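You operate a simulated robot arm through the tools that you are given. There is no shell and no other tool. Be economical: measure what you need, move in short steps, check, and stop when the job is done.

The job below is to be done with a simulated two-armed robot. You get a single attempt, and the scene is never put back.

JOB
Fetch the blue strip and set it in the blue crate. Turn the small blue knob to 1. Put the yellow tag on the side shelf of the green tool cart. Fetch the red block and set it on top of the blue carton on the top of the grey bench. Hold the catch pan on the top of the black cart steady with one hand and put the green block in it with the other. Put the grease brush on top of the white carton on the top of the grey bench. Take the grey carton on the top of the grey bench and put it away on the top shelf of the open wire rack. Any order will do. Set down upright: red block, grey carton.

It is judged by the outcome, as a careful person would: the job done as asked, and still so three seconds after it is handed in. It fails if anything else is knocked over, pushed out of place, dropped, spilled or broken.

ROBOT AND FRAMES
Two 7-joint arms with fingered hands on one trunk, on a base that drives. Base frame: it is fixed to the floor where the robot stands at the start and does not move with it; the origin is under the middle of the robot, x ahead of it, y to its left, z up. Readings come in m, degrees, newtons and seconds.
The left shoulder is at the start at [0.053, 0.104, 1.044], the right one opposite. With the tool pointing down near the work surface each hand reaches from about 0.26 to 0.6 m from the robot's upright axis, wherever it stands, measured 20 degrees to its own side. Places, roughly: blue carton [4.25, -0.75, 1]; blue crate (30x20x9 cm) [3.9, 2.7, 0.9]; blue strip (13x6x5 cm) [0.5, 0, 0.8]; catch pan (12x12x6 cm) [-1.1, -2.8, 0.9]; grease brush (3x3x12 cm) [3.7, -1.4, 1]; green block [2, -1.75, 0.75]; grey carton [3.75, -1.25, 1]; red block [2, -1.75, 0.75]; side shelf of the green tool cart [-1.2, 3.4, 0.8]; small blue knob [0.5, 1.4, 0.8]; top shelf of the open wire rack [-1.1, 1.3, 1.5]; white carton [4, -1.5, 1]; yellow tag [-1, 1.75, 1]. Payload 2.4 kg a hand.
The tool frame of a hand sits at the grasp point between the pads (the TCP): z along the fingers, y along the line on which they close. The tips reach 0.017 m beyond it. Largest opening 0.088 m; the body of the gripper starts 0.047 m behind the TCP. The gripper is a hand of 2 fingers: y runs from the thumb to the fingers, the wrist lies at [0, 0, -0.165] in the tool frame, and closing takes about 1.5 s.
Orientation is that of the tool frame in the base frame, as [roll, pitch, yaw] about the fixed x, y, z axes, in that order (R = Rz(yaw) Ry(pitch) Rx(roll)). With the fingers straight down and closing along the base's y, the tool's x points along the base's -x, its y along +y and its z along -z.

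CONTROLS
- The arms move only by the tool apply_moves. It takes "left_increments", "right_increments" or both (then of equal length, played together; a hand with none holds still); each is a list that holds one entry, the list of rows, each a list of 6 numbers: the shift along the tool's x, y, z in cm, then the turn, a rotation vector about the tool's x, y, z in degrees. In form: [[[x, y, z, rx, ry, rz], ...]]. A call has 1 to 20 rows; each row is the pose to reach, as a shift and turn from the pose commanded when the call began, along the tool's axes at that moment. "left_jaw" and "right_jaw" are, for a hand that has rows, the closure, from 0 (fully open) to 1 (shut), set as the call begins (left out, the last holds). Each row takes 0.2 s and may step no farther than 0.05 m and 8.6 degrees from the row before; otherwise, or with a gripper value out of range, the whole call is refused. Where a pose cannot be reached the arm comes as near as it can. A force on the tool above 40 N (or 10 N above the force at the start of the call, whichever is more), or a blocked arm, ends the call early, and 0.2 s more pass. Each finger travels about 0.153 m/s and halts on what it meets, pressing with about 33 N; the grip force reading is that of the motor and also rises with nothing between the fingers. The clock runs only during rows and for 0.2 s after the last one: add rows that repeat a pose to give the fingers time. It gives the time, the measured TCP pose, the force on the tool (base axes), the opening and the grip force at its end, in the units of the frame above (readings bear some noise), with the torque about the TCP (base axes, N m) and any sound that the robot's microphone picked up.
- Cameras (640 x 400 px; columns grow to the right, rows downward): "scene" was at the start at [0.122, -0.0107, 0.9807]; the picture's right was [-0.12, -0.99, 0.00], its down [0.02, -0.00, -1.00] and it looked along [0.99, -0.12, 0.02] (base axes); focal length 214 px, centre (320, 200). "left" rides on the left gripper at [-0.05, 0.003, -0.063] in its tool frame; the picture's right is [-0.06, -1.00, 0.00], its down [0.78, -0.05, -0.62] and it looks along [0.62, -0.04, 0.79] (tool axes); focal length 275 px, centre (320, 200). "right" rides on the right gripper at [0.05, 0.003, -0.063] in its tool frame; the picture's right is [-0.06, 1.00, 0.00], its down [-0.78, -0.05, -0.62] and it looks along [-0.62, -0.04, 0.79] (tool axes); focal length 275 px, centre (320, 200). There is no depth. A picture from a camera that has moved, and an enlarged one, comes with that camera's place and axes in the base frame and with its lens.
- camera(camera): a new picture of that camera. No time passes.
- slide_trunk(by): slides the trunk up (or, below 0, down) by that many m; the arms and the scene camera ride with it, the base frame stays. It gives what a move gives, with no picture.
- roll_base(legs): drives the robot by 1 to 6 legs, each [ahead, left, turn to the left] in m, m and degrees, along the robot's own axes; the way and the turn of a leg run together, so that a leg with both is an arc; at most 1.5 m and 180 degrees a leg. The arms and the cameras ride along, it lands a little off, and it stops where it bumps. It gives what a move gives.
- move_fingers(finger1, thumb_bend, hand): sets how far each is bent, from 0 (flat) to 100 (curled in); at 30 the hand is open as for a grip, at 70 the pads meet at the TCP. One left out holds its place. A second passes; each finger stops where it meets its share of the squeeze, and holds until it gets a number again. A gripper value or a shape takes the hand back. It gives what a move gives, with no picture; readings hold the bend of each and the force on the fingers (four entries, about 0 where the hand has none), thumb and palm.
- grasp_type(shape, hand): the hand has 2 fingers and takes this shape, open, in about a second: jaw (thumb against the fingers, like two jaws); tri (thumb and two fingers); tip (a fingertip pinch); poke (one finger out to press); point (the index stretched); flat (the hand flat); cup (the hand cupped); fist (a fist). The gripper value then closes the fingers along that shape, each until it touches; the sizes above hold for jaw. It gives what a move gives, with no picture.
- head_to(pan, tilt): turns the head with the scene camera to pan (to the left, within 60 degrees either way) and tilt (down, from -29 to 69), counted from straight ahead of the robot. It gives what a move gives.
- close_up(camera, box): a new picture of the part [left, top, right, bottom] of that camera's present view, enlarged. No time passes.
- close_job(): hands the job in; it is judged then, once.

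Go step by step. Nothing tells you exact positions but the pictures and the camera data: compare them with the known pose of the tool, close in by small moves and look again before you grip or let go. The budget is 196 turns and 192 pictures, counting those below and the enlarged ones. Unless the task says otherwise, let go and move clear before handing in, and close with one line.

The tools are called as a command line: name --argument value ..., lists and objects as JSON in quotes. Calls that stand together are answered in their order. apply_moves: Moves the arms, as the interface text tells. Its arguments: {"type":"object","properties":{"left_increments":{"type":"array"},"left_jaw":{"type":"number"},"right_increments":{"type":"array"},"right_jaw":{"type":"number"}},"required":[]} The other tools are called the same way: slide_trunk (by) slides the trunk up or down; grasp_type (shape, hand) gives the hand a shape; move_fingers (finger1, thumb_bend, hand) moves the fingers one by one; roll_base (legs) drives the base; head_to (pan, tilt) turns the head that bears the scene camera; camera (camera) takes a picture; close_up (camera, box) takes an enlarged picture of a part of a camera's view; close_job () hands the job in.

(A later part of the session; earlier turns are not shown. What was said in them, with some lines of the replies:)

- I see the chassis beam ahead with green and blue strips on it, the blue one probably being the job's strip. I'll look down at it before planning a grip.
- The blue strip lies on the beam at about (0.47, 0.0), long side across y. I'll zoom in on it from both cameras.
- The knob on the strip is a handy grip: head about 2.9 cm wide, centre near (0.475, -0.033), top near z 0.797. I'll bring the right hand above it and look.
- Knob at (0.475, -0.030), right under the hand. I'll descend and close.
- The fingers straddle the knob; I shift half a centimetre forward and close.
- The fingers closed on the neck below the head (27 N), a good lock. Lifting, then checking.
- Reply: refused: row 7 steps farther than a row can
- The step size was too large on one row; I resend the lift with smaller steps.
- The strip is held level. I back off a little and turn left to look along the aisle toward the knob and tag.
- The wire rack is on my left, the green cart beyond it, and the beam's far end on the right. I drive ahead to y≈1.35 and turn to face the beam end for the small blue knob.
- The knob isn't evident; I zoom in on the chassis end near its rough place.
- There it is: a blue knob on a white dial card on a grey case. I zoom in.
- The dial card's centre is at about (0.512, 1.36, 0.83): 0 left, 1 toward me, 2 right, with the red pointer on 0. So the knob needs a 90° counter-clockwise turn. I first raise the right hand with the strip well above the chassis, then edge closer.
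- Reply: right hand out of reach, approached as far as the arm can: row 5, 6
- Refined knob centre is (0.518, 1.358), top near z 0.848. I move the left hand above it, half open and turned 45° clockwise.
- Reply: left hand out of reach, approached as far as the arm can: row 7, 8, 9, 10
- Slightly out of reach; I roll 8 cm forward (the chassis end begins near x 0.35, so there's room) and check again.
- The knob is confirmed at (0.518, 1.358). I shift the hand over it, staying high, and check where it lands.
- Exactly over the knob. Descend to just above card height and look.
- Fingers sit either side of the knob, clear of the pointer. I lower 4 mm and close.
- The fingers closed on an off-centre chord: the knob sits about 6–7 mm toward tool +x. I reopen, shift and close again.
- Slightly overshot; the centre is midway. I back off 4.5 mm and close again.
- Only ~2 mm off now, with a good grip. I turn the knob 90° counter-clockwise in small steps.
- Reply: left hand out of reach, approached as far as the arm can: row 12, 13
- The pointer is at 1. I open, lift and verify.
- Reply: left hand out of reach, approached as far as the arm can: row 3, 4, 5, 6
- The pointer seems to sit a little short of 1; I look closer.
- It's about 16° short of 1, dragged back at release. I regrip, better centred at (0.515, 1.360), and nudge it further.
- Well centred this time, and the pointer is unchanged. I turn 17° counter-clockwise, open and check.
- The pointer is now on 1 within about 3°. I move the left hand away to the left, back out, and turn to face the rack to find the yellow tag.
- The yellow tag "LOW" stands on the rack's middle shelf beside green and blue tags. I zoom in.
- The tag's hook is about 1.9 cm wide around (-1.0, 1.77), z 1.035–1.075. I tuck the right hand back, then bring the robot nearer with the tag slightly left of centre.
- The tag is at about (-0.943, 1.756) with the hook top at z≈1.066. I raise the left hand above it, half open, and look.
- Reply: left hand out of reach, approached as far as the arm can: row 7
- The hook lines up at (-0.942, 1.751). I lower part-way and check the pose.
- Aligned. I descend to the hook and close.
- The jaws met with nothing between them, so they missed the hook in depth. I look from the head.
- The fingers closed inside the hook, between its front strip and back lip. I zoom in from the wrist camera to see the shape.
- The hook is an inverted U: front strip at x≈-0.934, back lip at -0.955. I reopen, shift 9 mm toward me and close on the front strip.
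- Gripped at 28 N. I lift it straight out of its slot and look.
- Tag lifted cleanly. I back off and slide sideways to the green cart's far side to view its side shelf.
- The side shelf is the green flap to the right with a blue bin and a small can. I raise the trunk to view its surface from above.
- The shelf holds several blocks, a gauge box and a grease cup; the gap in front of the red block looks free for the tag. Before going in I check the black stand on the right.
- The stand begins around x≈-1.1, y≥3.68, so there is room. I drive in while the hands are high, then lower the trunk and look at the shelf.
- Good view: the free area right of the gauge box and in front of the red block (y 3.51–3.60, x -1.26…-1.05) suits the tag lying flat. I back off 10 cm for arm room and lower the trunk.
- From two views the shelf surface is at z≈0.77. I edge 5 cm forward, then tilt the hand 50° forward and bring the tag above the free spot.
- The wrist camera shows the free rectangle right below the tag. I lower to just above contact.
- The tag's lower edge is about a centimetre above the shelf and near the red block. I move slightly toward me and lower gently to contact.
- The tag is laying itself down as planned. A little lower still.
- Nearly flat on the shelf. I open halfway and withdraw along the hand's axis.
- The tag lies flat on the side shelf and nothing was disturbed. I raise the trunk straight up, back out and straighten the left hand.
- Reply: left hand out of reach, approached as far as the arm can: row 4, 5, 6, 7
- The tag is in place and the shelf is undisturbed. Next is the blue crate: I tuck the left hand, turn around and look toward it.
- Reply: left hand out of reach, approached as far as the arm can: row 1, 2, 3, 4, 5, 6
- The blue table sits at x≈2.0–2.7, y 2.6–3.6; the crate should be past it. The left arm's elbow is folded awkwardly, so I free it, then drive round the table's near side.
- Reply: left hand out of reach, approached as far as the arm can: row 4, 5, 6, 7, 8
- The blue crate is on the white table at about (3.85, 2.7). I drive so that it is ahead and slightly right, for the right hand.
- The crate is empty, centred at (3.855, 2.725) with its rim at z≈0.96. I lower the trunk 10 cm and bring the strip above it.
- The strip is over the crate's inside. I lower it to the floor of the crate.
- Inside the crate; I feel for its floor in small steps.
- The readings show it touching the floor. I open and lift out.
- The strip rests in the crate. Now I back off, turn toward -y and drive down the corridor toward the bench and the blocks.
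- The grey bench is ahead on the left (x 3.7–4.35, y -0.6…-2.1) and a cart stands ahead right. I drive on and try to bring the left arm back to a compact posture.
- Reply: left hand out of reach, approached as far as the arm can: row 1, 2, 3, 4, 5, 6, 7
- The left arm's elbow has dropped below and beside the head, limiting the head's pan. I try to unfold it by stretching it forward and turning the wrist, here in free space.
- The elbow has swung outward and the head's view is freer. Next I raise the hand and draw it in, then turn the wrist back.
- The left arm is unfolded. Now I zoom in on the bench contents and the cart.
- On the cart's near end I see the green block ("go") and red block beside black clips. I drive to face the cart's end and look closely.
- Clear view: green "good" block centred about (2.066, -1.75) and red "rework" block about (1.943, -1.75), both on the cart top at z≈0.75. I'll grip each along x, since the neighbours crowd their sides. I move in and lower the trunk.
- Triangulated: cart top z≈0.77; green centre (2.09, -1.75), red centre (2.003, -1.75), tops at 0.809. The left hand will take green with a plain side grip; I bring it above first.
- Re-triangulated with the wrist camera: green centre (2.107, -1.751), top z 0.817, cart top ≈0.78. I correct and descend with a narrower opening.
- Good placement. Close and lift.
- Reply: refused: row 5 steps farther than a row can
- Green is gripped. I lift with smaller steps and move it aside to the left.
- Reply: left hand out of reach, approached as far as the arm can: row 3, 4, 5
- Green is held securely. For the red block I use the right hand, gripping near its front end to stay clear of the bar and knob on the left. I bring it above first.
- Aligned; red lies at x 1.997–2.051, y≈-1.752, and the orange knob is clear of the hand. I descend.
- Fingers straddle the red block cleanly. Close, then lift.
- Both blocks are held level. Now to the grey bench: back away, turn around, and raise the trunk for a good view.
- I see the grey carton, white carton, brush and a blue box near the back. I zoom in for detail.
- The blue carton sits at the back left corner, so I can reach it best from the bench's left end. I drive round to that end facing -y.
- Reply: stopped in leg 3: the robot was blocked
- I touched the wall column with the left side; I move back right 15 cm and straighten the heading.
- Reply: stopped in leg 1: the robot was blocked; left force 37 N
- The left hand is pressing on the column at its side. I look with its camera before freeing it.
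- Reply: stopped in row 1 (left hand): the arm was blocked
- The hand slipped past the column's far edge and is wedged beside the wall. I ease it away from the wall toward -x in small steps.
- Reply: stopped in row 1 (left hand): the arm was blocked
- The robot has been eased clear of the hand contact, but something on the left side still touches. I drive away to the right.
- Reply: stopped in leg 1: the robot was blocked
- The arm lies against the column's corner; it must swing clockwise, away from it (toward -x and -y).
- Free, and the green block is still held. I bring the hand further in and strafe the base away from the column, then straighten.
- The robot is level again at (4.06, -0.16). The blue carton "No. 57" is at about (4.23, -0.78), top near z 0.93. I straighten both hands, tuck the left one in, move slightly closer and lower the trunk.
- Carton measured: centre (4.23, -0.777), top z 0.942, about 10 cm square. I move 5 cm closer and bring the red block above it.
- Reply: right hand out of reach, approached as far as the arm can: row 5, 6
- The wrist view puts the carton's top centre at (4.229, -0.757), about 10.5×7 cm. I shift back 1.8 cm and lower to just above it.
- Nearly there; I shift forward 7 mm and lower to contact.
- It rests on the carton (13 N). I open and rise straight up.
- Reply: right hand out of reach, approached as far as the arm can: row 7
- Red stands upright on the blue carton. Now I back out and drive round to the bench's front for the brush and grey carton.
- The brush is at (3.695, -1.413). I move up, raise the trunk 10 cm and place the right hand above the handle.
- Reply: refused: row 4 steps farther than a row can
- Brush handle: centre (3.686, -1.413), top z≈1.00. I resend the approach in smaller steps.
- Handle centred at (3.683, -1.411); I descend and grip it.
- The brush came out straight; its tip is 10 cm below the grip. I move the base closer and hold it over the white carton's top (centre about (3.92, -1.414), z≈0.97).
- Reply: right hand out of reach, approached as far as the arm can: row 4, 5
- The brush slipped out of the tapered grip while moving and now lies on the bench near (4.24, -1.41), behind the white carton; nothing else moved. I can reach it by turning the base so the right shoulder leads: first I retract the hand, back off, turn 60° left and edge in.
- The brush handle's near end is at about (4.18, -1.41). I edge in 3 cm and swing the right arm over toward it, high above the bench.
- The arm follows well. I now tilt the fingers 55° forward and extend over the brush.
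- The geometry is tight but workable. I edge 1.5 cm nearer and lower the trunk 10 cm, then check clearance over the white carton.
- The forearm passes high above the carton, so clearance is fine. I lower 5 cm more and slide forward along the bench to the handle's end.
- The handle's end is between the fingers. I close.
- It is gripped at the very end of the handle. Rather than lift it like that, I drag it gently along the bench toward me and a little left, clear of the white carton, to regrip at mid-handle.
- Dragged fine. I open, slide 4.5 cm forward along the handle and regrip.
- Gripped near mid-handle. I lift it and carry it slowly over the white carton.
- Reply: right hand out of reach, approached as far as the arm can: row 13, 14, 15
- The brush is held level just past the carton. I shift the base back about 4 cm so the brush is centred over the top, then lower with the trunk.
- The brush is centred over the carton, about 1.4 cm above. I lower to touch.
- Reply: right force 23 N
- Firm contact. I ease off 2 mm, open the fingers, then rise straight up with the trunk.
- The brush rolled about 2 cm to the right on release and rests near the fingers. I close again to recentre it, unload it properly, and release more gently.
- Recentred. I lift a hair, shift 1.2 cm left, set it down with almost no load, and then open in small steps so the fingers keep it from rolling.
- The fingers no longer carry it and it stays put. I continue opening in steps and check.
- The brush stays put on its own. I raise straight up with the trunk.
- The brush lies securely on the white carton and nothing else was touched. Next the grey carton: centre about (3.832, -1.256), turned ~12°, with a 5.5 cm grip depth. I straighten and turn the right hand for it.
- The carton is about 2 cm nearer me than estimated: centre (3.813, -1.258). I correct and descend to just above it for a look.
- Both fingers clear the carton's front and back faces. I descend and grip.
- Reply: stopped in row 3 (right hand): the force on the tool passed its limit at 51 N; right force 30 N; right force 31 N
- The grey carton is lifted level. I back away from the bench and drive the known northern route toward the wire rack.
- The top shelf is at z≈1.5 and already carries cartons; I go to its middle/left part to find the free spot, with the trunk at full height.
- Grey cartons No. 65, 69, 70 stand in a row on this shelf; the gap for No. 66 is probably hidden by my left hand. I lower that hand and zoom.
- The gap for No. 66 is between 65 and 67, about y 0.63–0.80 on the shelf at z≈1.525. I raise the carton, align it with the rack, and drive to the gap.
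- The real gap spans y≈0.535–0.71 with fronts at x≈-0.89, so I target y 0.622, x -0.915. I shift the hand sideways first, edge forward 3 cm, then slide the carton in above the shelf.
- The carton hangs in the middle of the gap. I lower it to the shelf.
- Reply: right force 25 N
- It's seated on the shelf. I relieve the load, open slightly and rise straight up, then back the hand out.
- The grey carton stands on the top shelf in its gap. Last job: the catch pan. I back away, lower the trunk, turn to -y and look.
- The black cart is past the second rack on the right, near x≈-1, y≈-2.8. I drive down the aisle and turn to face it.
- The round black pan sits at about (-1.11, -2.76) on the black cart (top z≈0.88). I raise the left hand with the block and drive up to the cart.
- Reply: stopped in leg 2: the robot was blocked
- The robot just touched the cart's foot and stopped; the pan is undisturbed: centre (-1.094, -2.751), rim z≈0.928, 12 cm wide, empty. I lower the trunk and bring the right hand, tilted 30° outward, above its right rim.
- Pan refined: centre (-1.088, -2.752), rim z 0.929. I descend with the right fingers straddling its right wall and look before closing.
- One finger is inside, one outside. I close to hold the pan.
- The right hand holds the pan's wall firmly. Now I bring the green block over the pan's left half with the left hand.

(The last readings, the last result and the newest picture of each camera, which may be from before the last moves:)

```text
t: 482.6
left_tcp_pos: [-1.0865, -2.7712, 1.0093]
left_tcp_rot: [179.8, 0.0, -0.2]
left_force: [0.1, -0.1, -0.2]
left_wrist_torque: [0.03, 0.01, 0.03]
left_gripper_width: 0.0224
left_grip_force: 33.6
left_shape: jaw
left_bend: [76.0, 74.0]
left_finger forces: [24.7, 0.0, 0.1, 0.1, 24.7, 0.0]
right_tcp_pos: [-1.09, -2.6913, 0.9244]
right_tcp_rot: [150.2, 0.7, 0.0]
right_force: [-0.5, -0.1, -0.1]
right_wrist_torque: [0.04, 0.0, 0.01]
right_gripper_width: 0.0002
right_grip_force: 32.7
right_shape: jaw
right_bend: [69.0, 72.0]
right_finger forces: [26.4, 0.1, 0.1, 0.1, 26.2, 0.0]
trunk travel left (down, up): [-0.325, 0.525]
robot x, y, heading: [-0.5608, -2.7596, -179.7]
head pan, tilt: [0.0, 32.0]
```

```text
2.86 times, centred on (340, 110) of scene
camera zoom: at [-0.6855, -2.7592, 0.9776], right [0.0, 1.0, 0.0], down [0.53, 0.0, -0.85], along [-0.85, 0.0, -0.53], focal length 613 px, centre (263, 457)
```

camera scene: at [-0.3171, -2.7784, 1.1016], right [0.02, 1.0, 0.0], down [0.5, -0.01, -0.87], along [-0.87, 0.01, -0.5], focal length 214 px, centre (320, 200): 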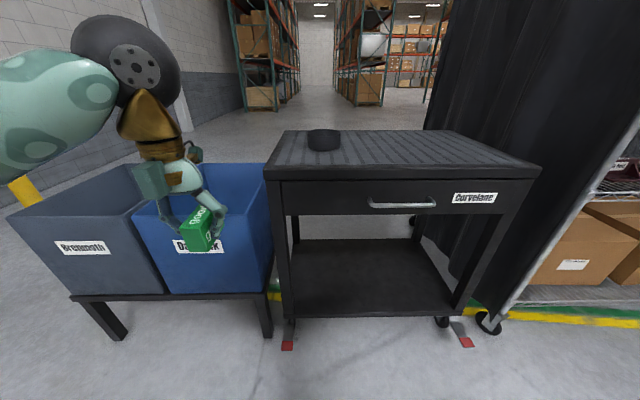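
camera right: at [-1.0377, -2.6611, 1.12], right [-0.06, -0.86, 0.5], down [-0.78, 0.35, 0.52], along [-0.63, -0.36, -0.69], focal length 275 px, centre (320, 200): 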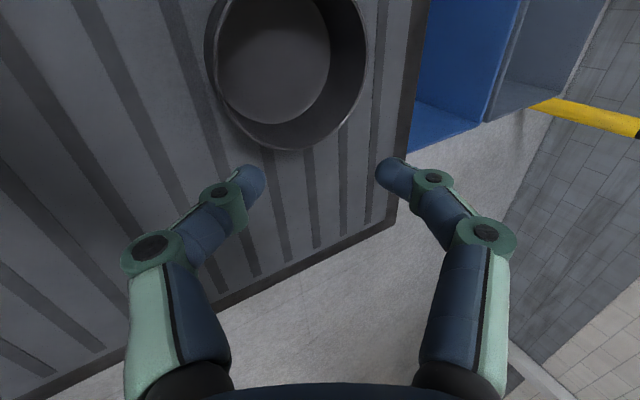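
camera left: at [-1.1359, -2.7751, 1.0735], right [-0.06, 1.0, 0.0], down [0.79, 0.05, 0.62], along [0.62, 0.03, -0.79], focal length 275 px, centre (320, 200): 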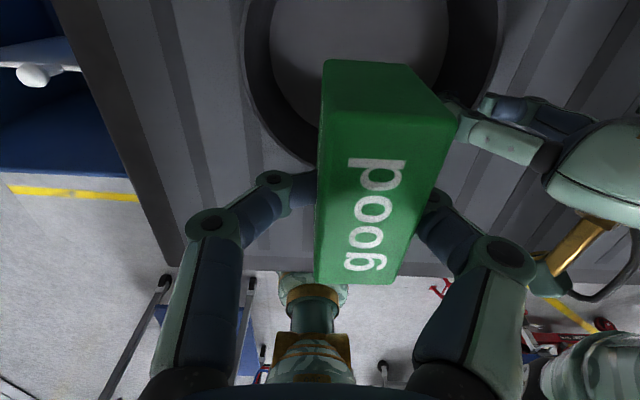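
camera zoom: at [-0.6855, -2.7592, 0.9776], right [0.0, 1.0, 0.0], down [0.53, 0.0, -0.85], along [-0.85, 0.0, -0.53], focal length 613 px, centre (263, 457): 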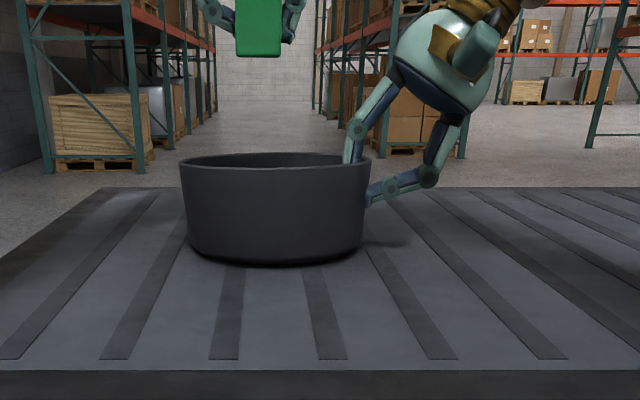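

The block is centred over the pan's open area. I lower it into the pan.

apply_moves --left_increments '[[[0, 0.3, 2.5, 0, 0, 0], [0, 0.3, 5, 0, 0, 0], [0, 0.3, 7.5, 0, 0, 0], [0, 0.3, 8.9, 0, 0, 0], [0, 0.3, 8.9, 0, 0, 0]]]'

camera --camera "left"

```text
t: 483.8
left_tcp_pos: [-1.0854, -2.7744, 0.9197]
left_tcp_rot: [180.0, 0.1, -0.1]
left_force: [-0.2, 0.6, -0.1]
left_wrist_torque: [-0.03, 0.01, 0.0]
left_gripper_width: 0.0225
left_grip_force: 33.0
left_shape: jaw
left_bend: [76.0, 74.0]
left_finger forces: [25.4, 0.0, 0.1, 0.0, 24.8, 0.1]
right_tcp_pos: [-1.0904, -2.6928, 0.9245]
right_tcp_rot: [150.1, 0.7, 0.1]
right_force: [-0.9, -0.2, -0.3]
right_wrist_torque: [0.06, -0.03, 0.03]
right_gripper_width: 0.0003
right_grip_force: 33.2
right_shape: jaw
right_bend: [69.0, 72.0]
right_finger forces: [26.5, 0.0, 0.0, 0.0, 26.1, 0.0]
trunk travel left (down, up): [-0.325, 0.525]
robot x, y, heading: [-0.5594, -2.7576, -180.1]
head pan, tilt: [0.0, 32.0]
```

```text
13 pictures are left
camera left: at [-1.1339, -2.7777, 0.9831], right [-0.06, 1.0, 0.0], down [0.78, 0.05, 0.62], along [0.62, 0.04, -0.79], focal length 275 px, centre (320, 200)
```

left: 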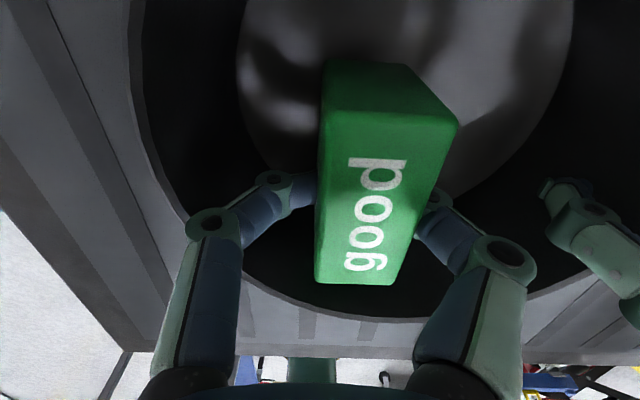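

Inside the pan. I feel for the floor in small steps.

apply_moves --left_increments '[[[0, 0, 0.3, 0, 0, 0], [0, 0, 0.6, 0, 0, 0], [0, 0, 0.9, 0, 0, 0], [0, 0, 0.9, 0, 0, 0]]]'

```text
t: 484.8
left_tcp_pos: [-1.0856, -2.7752, 0.9106]
left_tcp_rot: [179.8, 0.2, -0.2]
left_force: [-1.0, 3.3, 1.5]
left_wrist_torque: [-0.07, -0.03, -0.02]
left_gripper_width: 0.0226
left_grip_force: 33.1
left_shape: jaw
left_bend: [76.0, 74.0]
left_finger forces: [28.8, 0.0, 0.0, 0.0, 25.1, 0.0]
right_tcp_pos: [-1.0894, -2.693, 0.9251]
right_tcp_rot: [150.2, 0.6, -0.1]
right_force: [0.6, -2.9, -1.4]
right_wrist_torque: [0.02, 0.01, 0.04]
right_gripper_width: 0.001
right_grip_force: 32.7
right_shape: jaw
right_bend: [69.0, 74.0]
right_finger forces: [26.0, 0.1, 0.1, 0.1, 23.2, 0.0]
trunk travel left (down, up): [-0.325, 0.525]
robot x, y, heading: [-0.5651, -2.7624, -179.9]
head pan, tilt: [0.0, 32.0]
```

It has touched down lightly. I nudge half a centimetre away from the left wall, open just enough, and lift out.

apply_moves --left_increments '[[[0, 0, -0.2, 0, 0, 0], [0, -0.5, -0.2, 0, 0, 0], [0, -0.5, 0, 0, 0, 0], [0, -0.5, 0, 0, 0, 0]]]'

apply_moves --left_increments '[[[0, 0, 0, 0, 0, 0], [0, 0, 0, 0, 0, 0], [0, 0, 0, 0, 0, 0]]]' --left_jaw 0.66

camera --camera "left"

```text
t: 485.8
left_tcp_pos: [-1.0846, -2.7693, 0.9108]
left_tcp_rot: [179.7, 0.1, -0.2]
left_force: [-0.8, 0.1, 0.1]
left_wrist_torque: [0.0, -0.01, 0.0]
left_gripper_width: 0.0225
left_grip_force: 32.9
left_shape: jaw
left_bend: [76.0, 74.0]
left_finger forces: [24.7, 0.0, 0.1, 0.0, 24.7, 0.0]
right_tcp_pos: [-1.0892, -2.6923, 0.9241]
right_tcp_rot: [150.0, 0.7, 0.1]
right_force: [-0.2, 0.2, -0.1]
right_wrist_torque: [0.0, 0.02, 0.0]
right_gripper_width: 0.0012
right_grip_force: 32.8
right_shape: jaw
right_bend: [69.0, 74.0]
right_finger forces: [25.8, 0.0, 0.1, 0.1, 25.9, 0.1]
trunk travel left (down, up): [-0.325, 0.525]
robot x, y, heading: [-0.5627, -2.7624, -180.1]
head pan, tilt: [0.0, 32.0]
```

```text
t: 486.6
left_tcp_pos: [-1.0852, -2.7694, 0.9116]
left_tcp_rot: [180.0, 0.1, -0.1]
left_force: [-0.7, 5.4, -1.4]
left_wrist_torque: [-0.08, -0.01, -0.04]
left_gripper_width: 0.0255
left_grip_force: 0.0
left_shape: jaw
left_bend: [74.0, 70.0]
left_finger forces: [5.0, 0.0, 0.1, 0.1, 0.0, 0.0]
right_tcp_pos: [-1.09, -2.6918, 0.925]
right_tcp_rot: [149.9, 0.7, 0.0]
right_force: [0.3, -5.3, -0.6]
right_wrist_torque: [-0.05, 0.02, 0.02]
right_gripper_width: 0.0013
right_grip_force: 33.2
right_shape: jaw
right_bend: [70.0, 78.0]
right_finger forces: [25.9, 0.0, 0.0, 0.0, 21.0, 0.0]
trunk travel left (down, up): [-0.325, 0.525]
robot x, y, heading: [-0.5661, -2.7603, -180.1]
head pan, tilt: [0.0, 32.0]
```

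```text
12 pictures are left
camera left: at [-1.1341, -2.7731, 0.9762], right [-0.06, 1.0, 0.0], down [0.79, 0.05, 0.62], along [0.62, 0.04, -0.79], focal length 275 px, centre (320, 200)
```

left: 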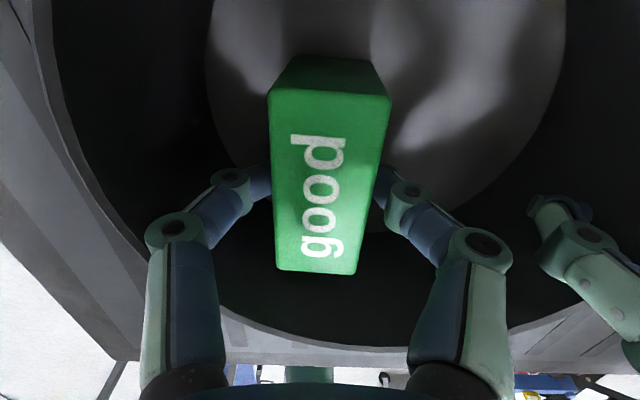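

The block has settled level on the pan's floor. I lift the left hand straight out.

apply_moves --left_increments '[[[0, 0, -1, 0, 0, 0], [0, 0, -3, 0, 0, 0], [0, 0, -6, 0, 0, 0], [0, 0, -9, 0, 0, 0], [0, 0, -12, 0, 0, 0], [3, 2, -14, 0, 0, 0], [6, 5, -14, 0, 0, 0], [9, 8, -14, 0, 0, 0], [12, 11, -14, 0, 0, 0], [12, 11, -14, 0, 0, 0]]]'

close_up --camera "scene" --box '[240, 40, 440, 180]'

camera --camera "right"

```text
t: 488.8
left_tcp_pos: [-0.9632, -2.8815, 1.0514]
left_tcp_rot: [179.9, -0.1, 0.0]
left_force: [0.3, 0.4, -0.3]
left_wrist_torque: [0.0, -0.01, 0.02]
left_gripper_width: 0.0295
left_grip_force: 0.0
left_shape: jaw
left_bend: [74.0, 70.0]
left_finger forces: [0.0, 0.1, 0.0, 0.0, 0.0, 0.1]
right_tcp_pos: [-1.0899, -2.6922, 0.9239]
right_tcp_rot: [150.0, 0.7, 0.0]
right_force: [-0.3, 0.4, -1.2]
right_wrist_torque: [-0.02, -0.01, 0.0]
right_gripper_width: 0.0018
right_grip_force: 33.1
right_shape: jaw
right_bend: [70.0, 78.0]
right_finger forces: [26.0, 0.1, 0.1, 0.0, 26.1, 0.0]
trunk travel left (down, up): [-0.325, 0.525]
robot x, y, heading: [-0.562, -2.7593, -180.0]
head pan, tilt: [0.0, 32.0]
```

```text
2.86 times, centred on (340, 110) of scene
camera zoom: at [-0.6853, -2.7596, 0.9777], right [0.0, 1.0, 0.0], down [0.53, 0.0, -0.85], along [-0.85, 0.0, -0.53], focal length 613 px, centre (263, 457)
```

zoom: 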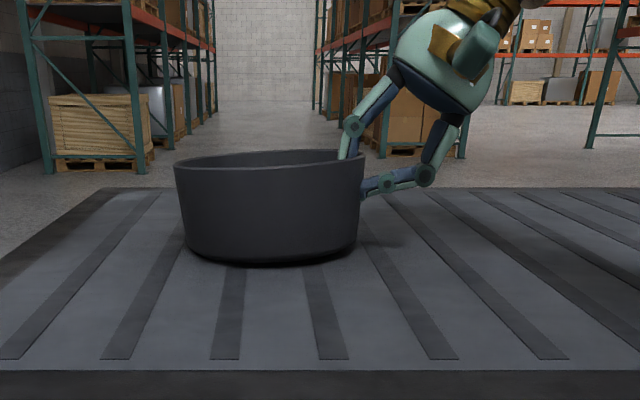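

```text
10 pictures are left
camera right: at [-1.0396, -2.6635, 0.9799], right [-0.06, -0.87, 0.5], down [-0.78, 0.35, 0.52], along [-0.63, -0.36, -0.69], focal length 275 px, centre (320, 200)
```

right: 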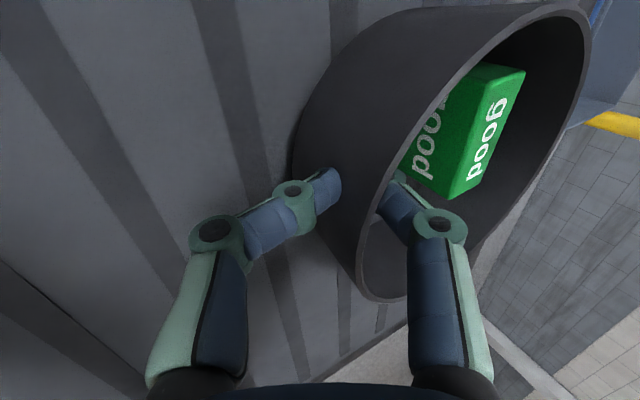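

The block is in the pan. The squeeze lifted the pan's right edge a few millimetres, so I set it down gently before releasing, then withdraw upward.

apply_moves --right_increments '[[[0, -0.15, 0.26, 0, 0, 0], [0, -0.3, 0.52, 0, 0, 0], [0, -0.3, 0.52, 0, 0, 0]]]'

close_up --camera "scene" --box '[240, 40, 440, 180]'

```text
t: 489.6
left_tcp_pos: [-0.9638, -2.8814, 1.0512]
left_tcp_rot: [180.0, 0.0, -0.1]
left_force: [-0.9, 0.5, -0.1]
left_wrist_torque: [0.0, -0.03, 0.04]
left_gripper_width: 0.0295
left_grip_force: 0.1
left_shape: jaw
left_bend: [74.0, 70.0]
left_finger forces: [0.0, 0.0, 0.0, 0.0, 0.1, 0.0]
right_tcp_pos: [-1.0885, -2.6913, 0.9184]
right_tcp_rot: [150.1, 0.8, 0.0]
right_force: [0.0, 0.9, 1.3]
right_wrist_torque: [-0.07, 0.04, 0.02]
right_gripper_width: 0.0014
right_grip_force: 33.3
right_shape: jaw
right_bend: [70.0, 78.0]
right_finger forces: [25.4, 0.0, 0.0, 0.1, 25.9, 0.1]
trunk travel left (down, up): [-0.325, 0.525]
robot x, y, heading: [-0.5595, -2.7574, -180.0]
head pan, tilt: [0.0, 32.0]
```

```text
2.86 times, centred on (340, 110) of scene
camera zoom: at [-0.6853, -2.7595, 0.9777], right [0.0, 1.0, 0.0], down [0.53, 0.0, -0.85], along [-0.85, 0.0, -0.53], focal length 613 px, centre (263, 457)
```

zoom: 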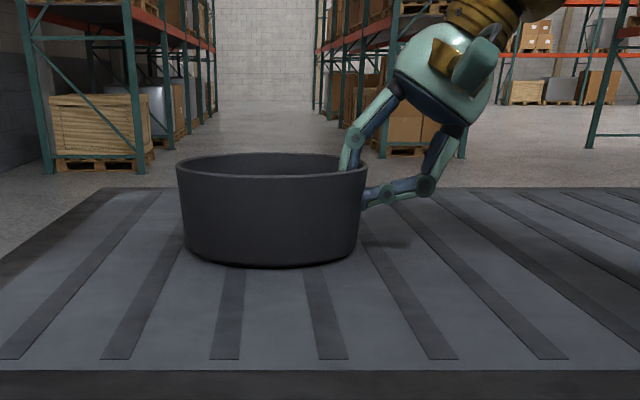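

Level again. I open the right hand and withdraw upward.

apply_moves --right_increments '[[[0, 0, 0, 0, 0, 0], [0, 0, 0, 0, 0, 0], [0, 0.5, -0.87, 0, 0, 0], [0, 1.5, -2.6, 0, 0, 0], [0, 3.5, -6, 0, 0, 0], [0, 5.5, -9.5, 0, 0, 0], [0, 7.5, -13, 0, 0, 0], [0, 7.5, -13, 0, 0, 0]]]' --right_jaw 0.65

close_up --camera "scene" --box '[240, 40, 440, 180]'

camera --camera "right"

```text
t: 491.4
left_tcp_pos: [-0.9633, -2.8806, 1.0509]
left_tcp_rot: [179.9, 0.2, 0.0]
left_force: [0.4, -0.2, -0.8]
left_wrist_torque: [-0.03, 0.03, -0.02]
left_gripper_width: 0.0296
left_grip_force: 0.0
left_shape: jaw
left_bend: [74.0, 70.0]
left_finger forces: [0.0, 0.0, 0.1, 0.0, 0.0, 0.0]
right_tcp_pos: [-1.0859, -2.6905, 1.0695]
right_tcp_rot: [150.1, 0.6, 0.0]
right_force: [-0.3, 0.3, 0.7]
right_wrist_torque: [0.01, -0.01, 0.0]
right_gripper_width: 0.0304
right_grip_force: 0.0
right_shape: jaw
right_bend: [74.0, 70.0]
right_finger forces: [0.0, 0.0, 0.1, 0.1, 0.1, 0.0]
trunk travel left (down, up): [-0.325, 0.525]
robot x, y, heading: [-0.5627, -2.7596, -180.1]
head pan, tilt: [0.0, 32.0]
```

```text
2.86 times, centred on (340, 110) of scene
camera zoom: at [-0.6853, -2.7596, 0.9776], right [0.0, 1.0, 0.0], down [0.53, 0.0, -0.85], along [-0.85, 0.0, -0.53], focal length 613 px, centre (263, 457)
```

zoom: 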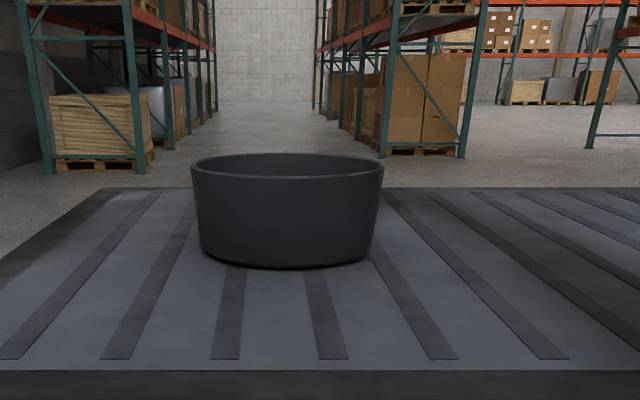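

```text
7 pictures are left
camera right: at [-1.0363, -2.6619, 1.1245], right [-0.06, -0.87, 0.5], down [-0.78, 0.35, 0.52], along [-0.63, -0.36, -0.69], focal length 275 px, centre (320, 200)
```

right: 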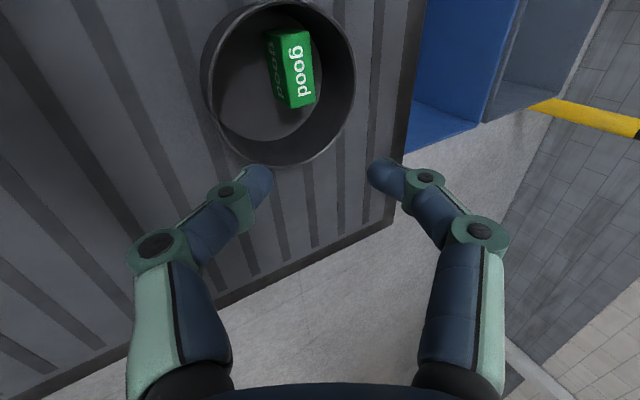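

Pan level with the green block inside. I back clear of the cart, which completes every part of the job.

roll_base --legs '[[-0.35, 0, 0]]'

camera --camera "scene"

```text
t: 492.0
left_tcp_pos: [-0.962, -2.8772, 1.0512]
left_tcp_rot: [179.9, 0.0, -0.2]
left_force: [0.7, -0.7, 0.4]
left_wrist_torque: [0.0, -0.02, 0.01]
left_gripper_width: 0.0295
left_grip_force: 0.1
left_shape: jaw
left_bend: [74.0, 70.0]
left_finger forces: [0.1, 0.0, 0.0, 0.1, 0.0, 0.0]
right_tcp_pos: [-1.0863, -2.6876, 1.0684]
right_tcp_rot: [150.2, 0.8, -0.1]
right_force: [-0.2, 0.1, 0.5]
right_wrist_torque: [-0.03, -0.01, 0.02]
right_gripper_width: 0.0306
right_grip_force: 0.0
right_shape: jaw
right_bend: [74.0, 70.0]
right_finger forces: [0.1, 0.1, 0.0, 0.0, 0.0, 0.1]
trunk travel left (down, up): [-0.325, 0.525]
robot x, y, heading: [-0.5633, -2.7573, 180.1]
head pan, tilt: [0.0, 32.0]
stopped in leg 1: the robot was blocked; the commanded pose is now the measured one
```

```text
6 pictures are left
camera scene: at [-0.6849, -2.7575, 0.9777], right [0.0, 1.0, 0.0], down [0.53, 0.0, -0.85], along [-0.85, 0.0, -0.53], focal length 214 px, centre (320, 200)
```

scene: 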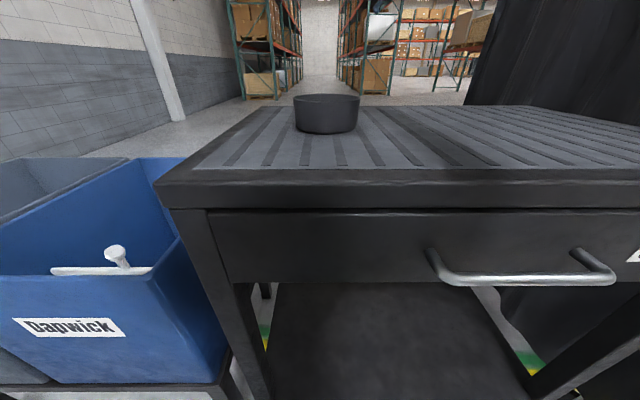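

Backing was blocked, probably the lowered torso caught at the drawer handle. I raise the trunk back up first, then back off in a small step.

slide_trunk --by 0.12

roll_base --legs '[[-0.05, 0, 0]]'

```text
t: 493.5
left_tcp_pos: [-0.9643, -2.878, 1.1714]
left_tcp_rot: [179.8, 0.0, -0.1]
left_force: [-0.7, -1.0, -0.1]
left_wrist_torque: [0.01, -0.01, 0.01]
left_gripper_width: 0.0299
left_grip_force: 0.0
left_shape: jaw
left_bend: [74.0, 70.0]
left_finger forces: [0.0, 0.0, 0.1, 0.1, 0.0, 0.0]
right_tcp_pos: [-1.086, -2.6886, 1.189]
right_tcp_rot: [150.2, 0.7, -0.2]
right_force: [-0.1, 0.1, 0.2]
right_wrist_torque: [0.02, 0.01, 0.01]
right_gripper_width: 0.0305
right_grip_force: 0.2
right_shape: jaw
right_bend: [74.0, 70.0]
right_finger forces: [0.1, 0.0, 0.0, 0.1, 0.2, 0.0]
trunk travel left (down, up): [-0.445, 0.405]
robot x, y, heading: [-0.5604, -2.7577, 179.9]
head pan, tilt: [0.0, 32.0]
```

```text
t: 494.4
left_tcp_pos: [-0.9122, -2.8782, 1.1723]
left_tcp_rot: [179.9, 0.0, -0.2]
left_force: [1.1, 0.2, -0.4]
left_wrist_torque: [0.02, 0.0, 0.0]
left_gripper_width: 0.0298
left_grip_force: 0.1
left_shape: jaw
left_bend: [74.0, 70.0]
left_finger forces: [0.0, 0.1, 0.1, 0.0, 0.1, 0.1]
right_tcp_pos: [-1.035, -2.6894, 1.1894]
right_tcp_rot: [150.1, 0.7, -0.1]
right_force: [0.3, 0.2, -0.6]
right_wrist_torque: [0.02, -0.01, 0.0]
right_gripper_width: 0.0304
right_grip_force: 0.0
right_shape: jaw
right_bend: [74.0, 70.0]
right_finger forces: [0.0, 0.0, 0.0, 0.1, 0.0, 0.0]
trunk travel left (down, up): [-0.445, 0.405]
robot x, y, heading: [-0.5133, -2.7585, 179.9]
head pan, tilt: [0.0, 32.0]
```

Free now. I back off the rest of the way and take a last look.

roll_base --legs '[[-0.3, 0, 0]]'

camera --camera "scene"

```text
t: 496.5
left_tcp_pos: [-0.6193, -2.8787, 1.1721]
left_tcp_rot: [179.9, 0.1, -0.2]
left_force: [0.2, 0.8, 0.2]
left_wrist_torque: [0.0, 0.0, -0.02]
left_gripper_width: 0.0298
left_grip_force: 0.2
left_shape: jaw
left_bend: [74.0, 70.0]
left_finger forces: [0.1, 0.0, 0.0, 0.0, 0.0, 0.0]
right_tcp_pos: [-0.7388, -2.6882, 1.1902]
right_tcp_rot: [150.2, 0.7, -0.2]
right_force: [-0.2, -0.2, 0.5]
right_wrist_torque: [0.01, 0.02, -0.01]
right_gripper_width: 0.0305
right_grip_force: 0.1
right_shape: jaw
right_bend: [74.0, 70.0]
right_finger forces: [0.1, 0.1, 0.0, 0.0, 0.0, 0.0]
trunk travel left (down, up): [-0.445, 0.405]
robot x, y, heading: [-0.2223, -2.7583, 179.6]
head pan, tilt: [0.0, 32.0]
```

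```text
5 pictures are left
camera scene: at [-0.3366, -2.7589, 1.0984], right [0.0, 1.0, 0.0], down [0.53, 0.0, -0.85], along [-0.85, 0.0, -0.53], focal length 214 px, centre (320, 200)
```

scene: 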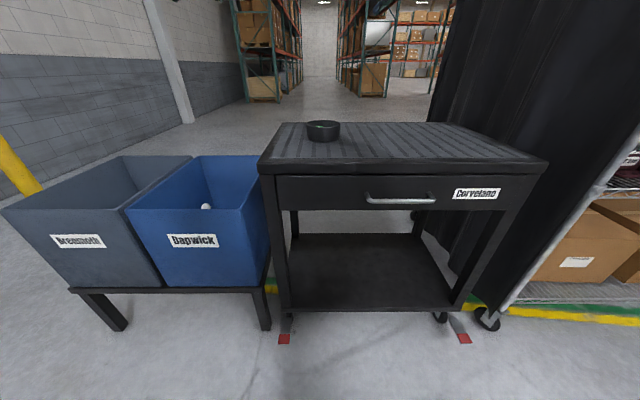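

The cart, its drawer and the pan are all as they should be, and both hands are empty and clear. Every part of the job is done, so I hand it in.

close_job

```text
The job is handed in.
```

All seven parts are done and the job is handed in. The brush slipped from my grip once, onto the bench. I picked it up and laid it on the white carton, where it stayed put when I last looked. The robot also bumped the wall column by the grey bench and the foot of the black cart, and I saw nothing out of place afterwards.
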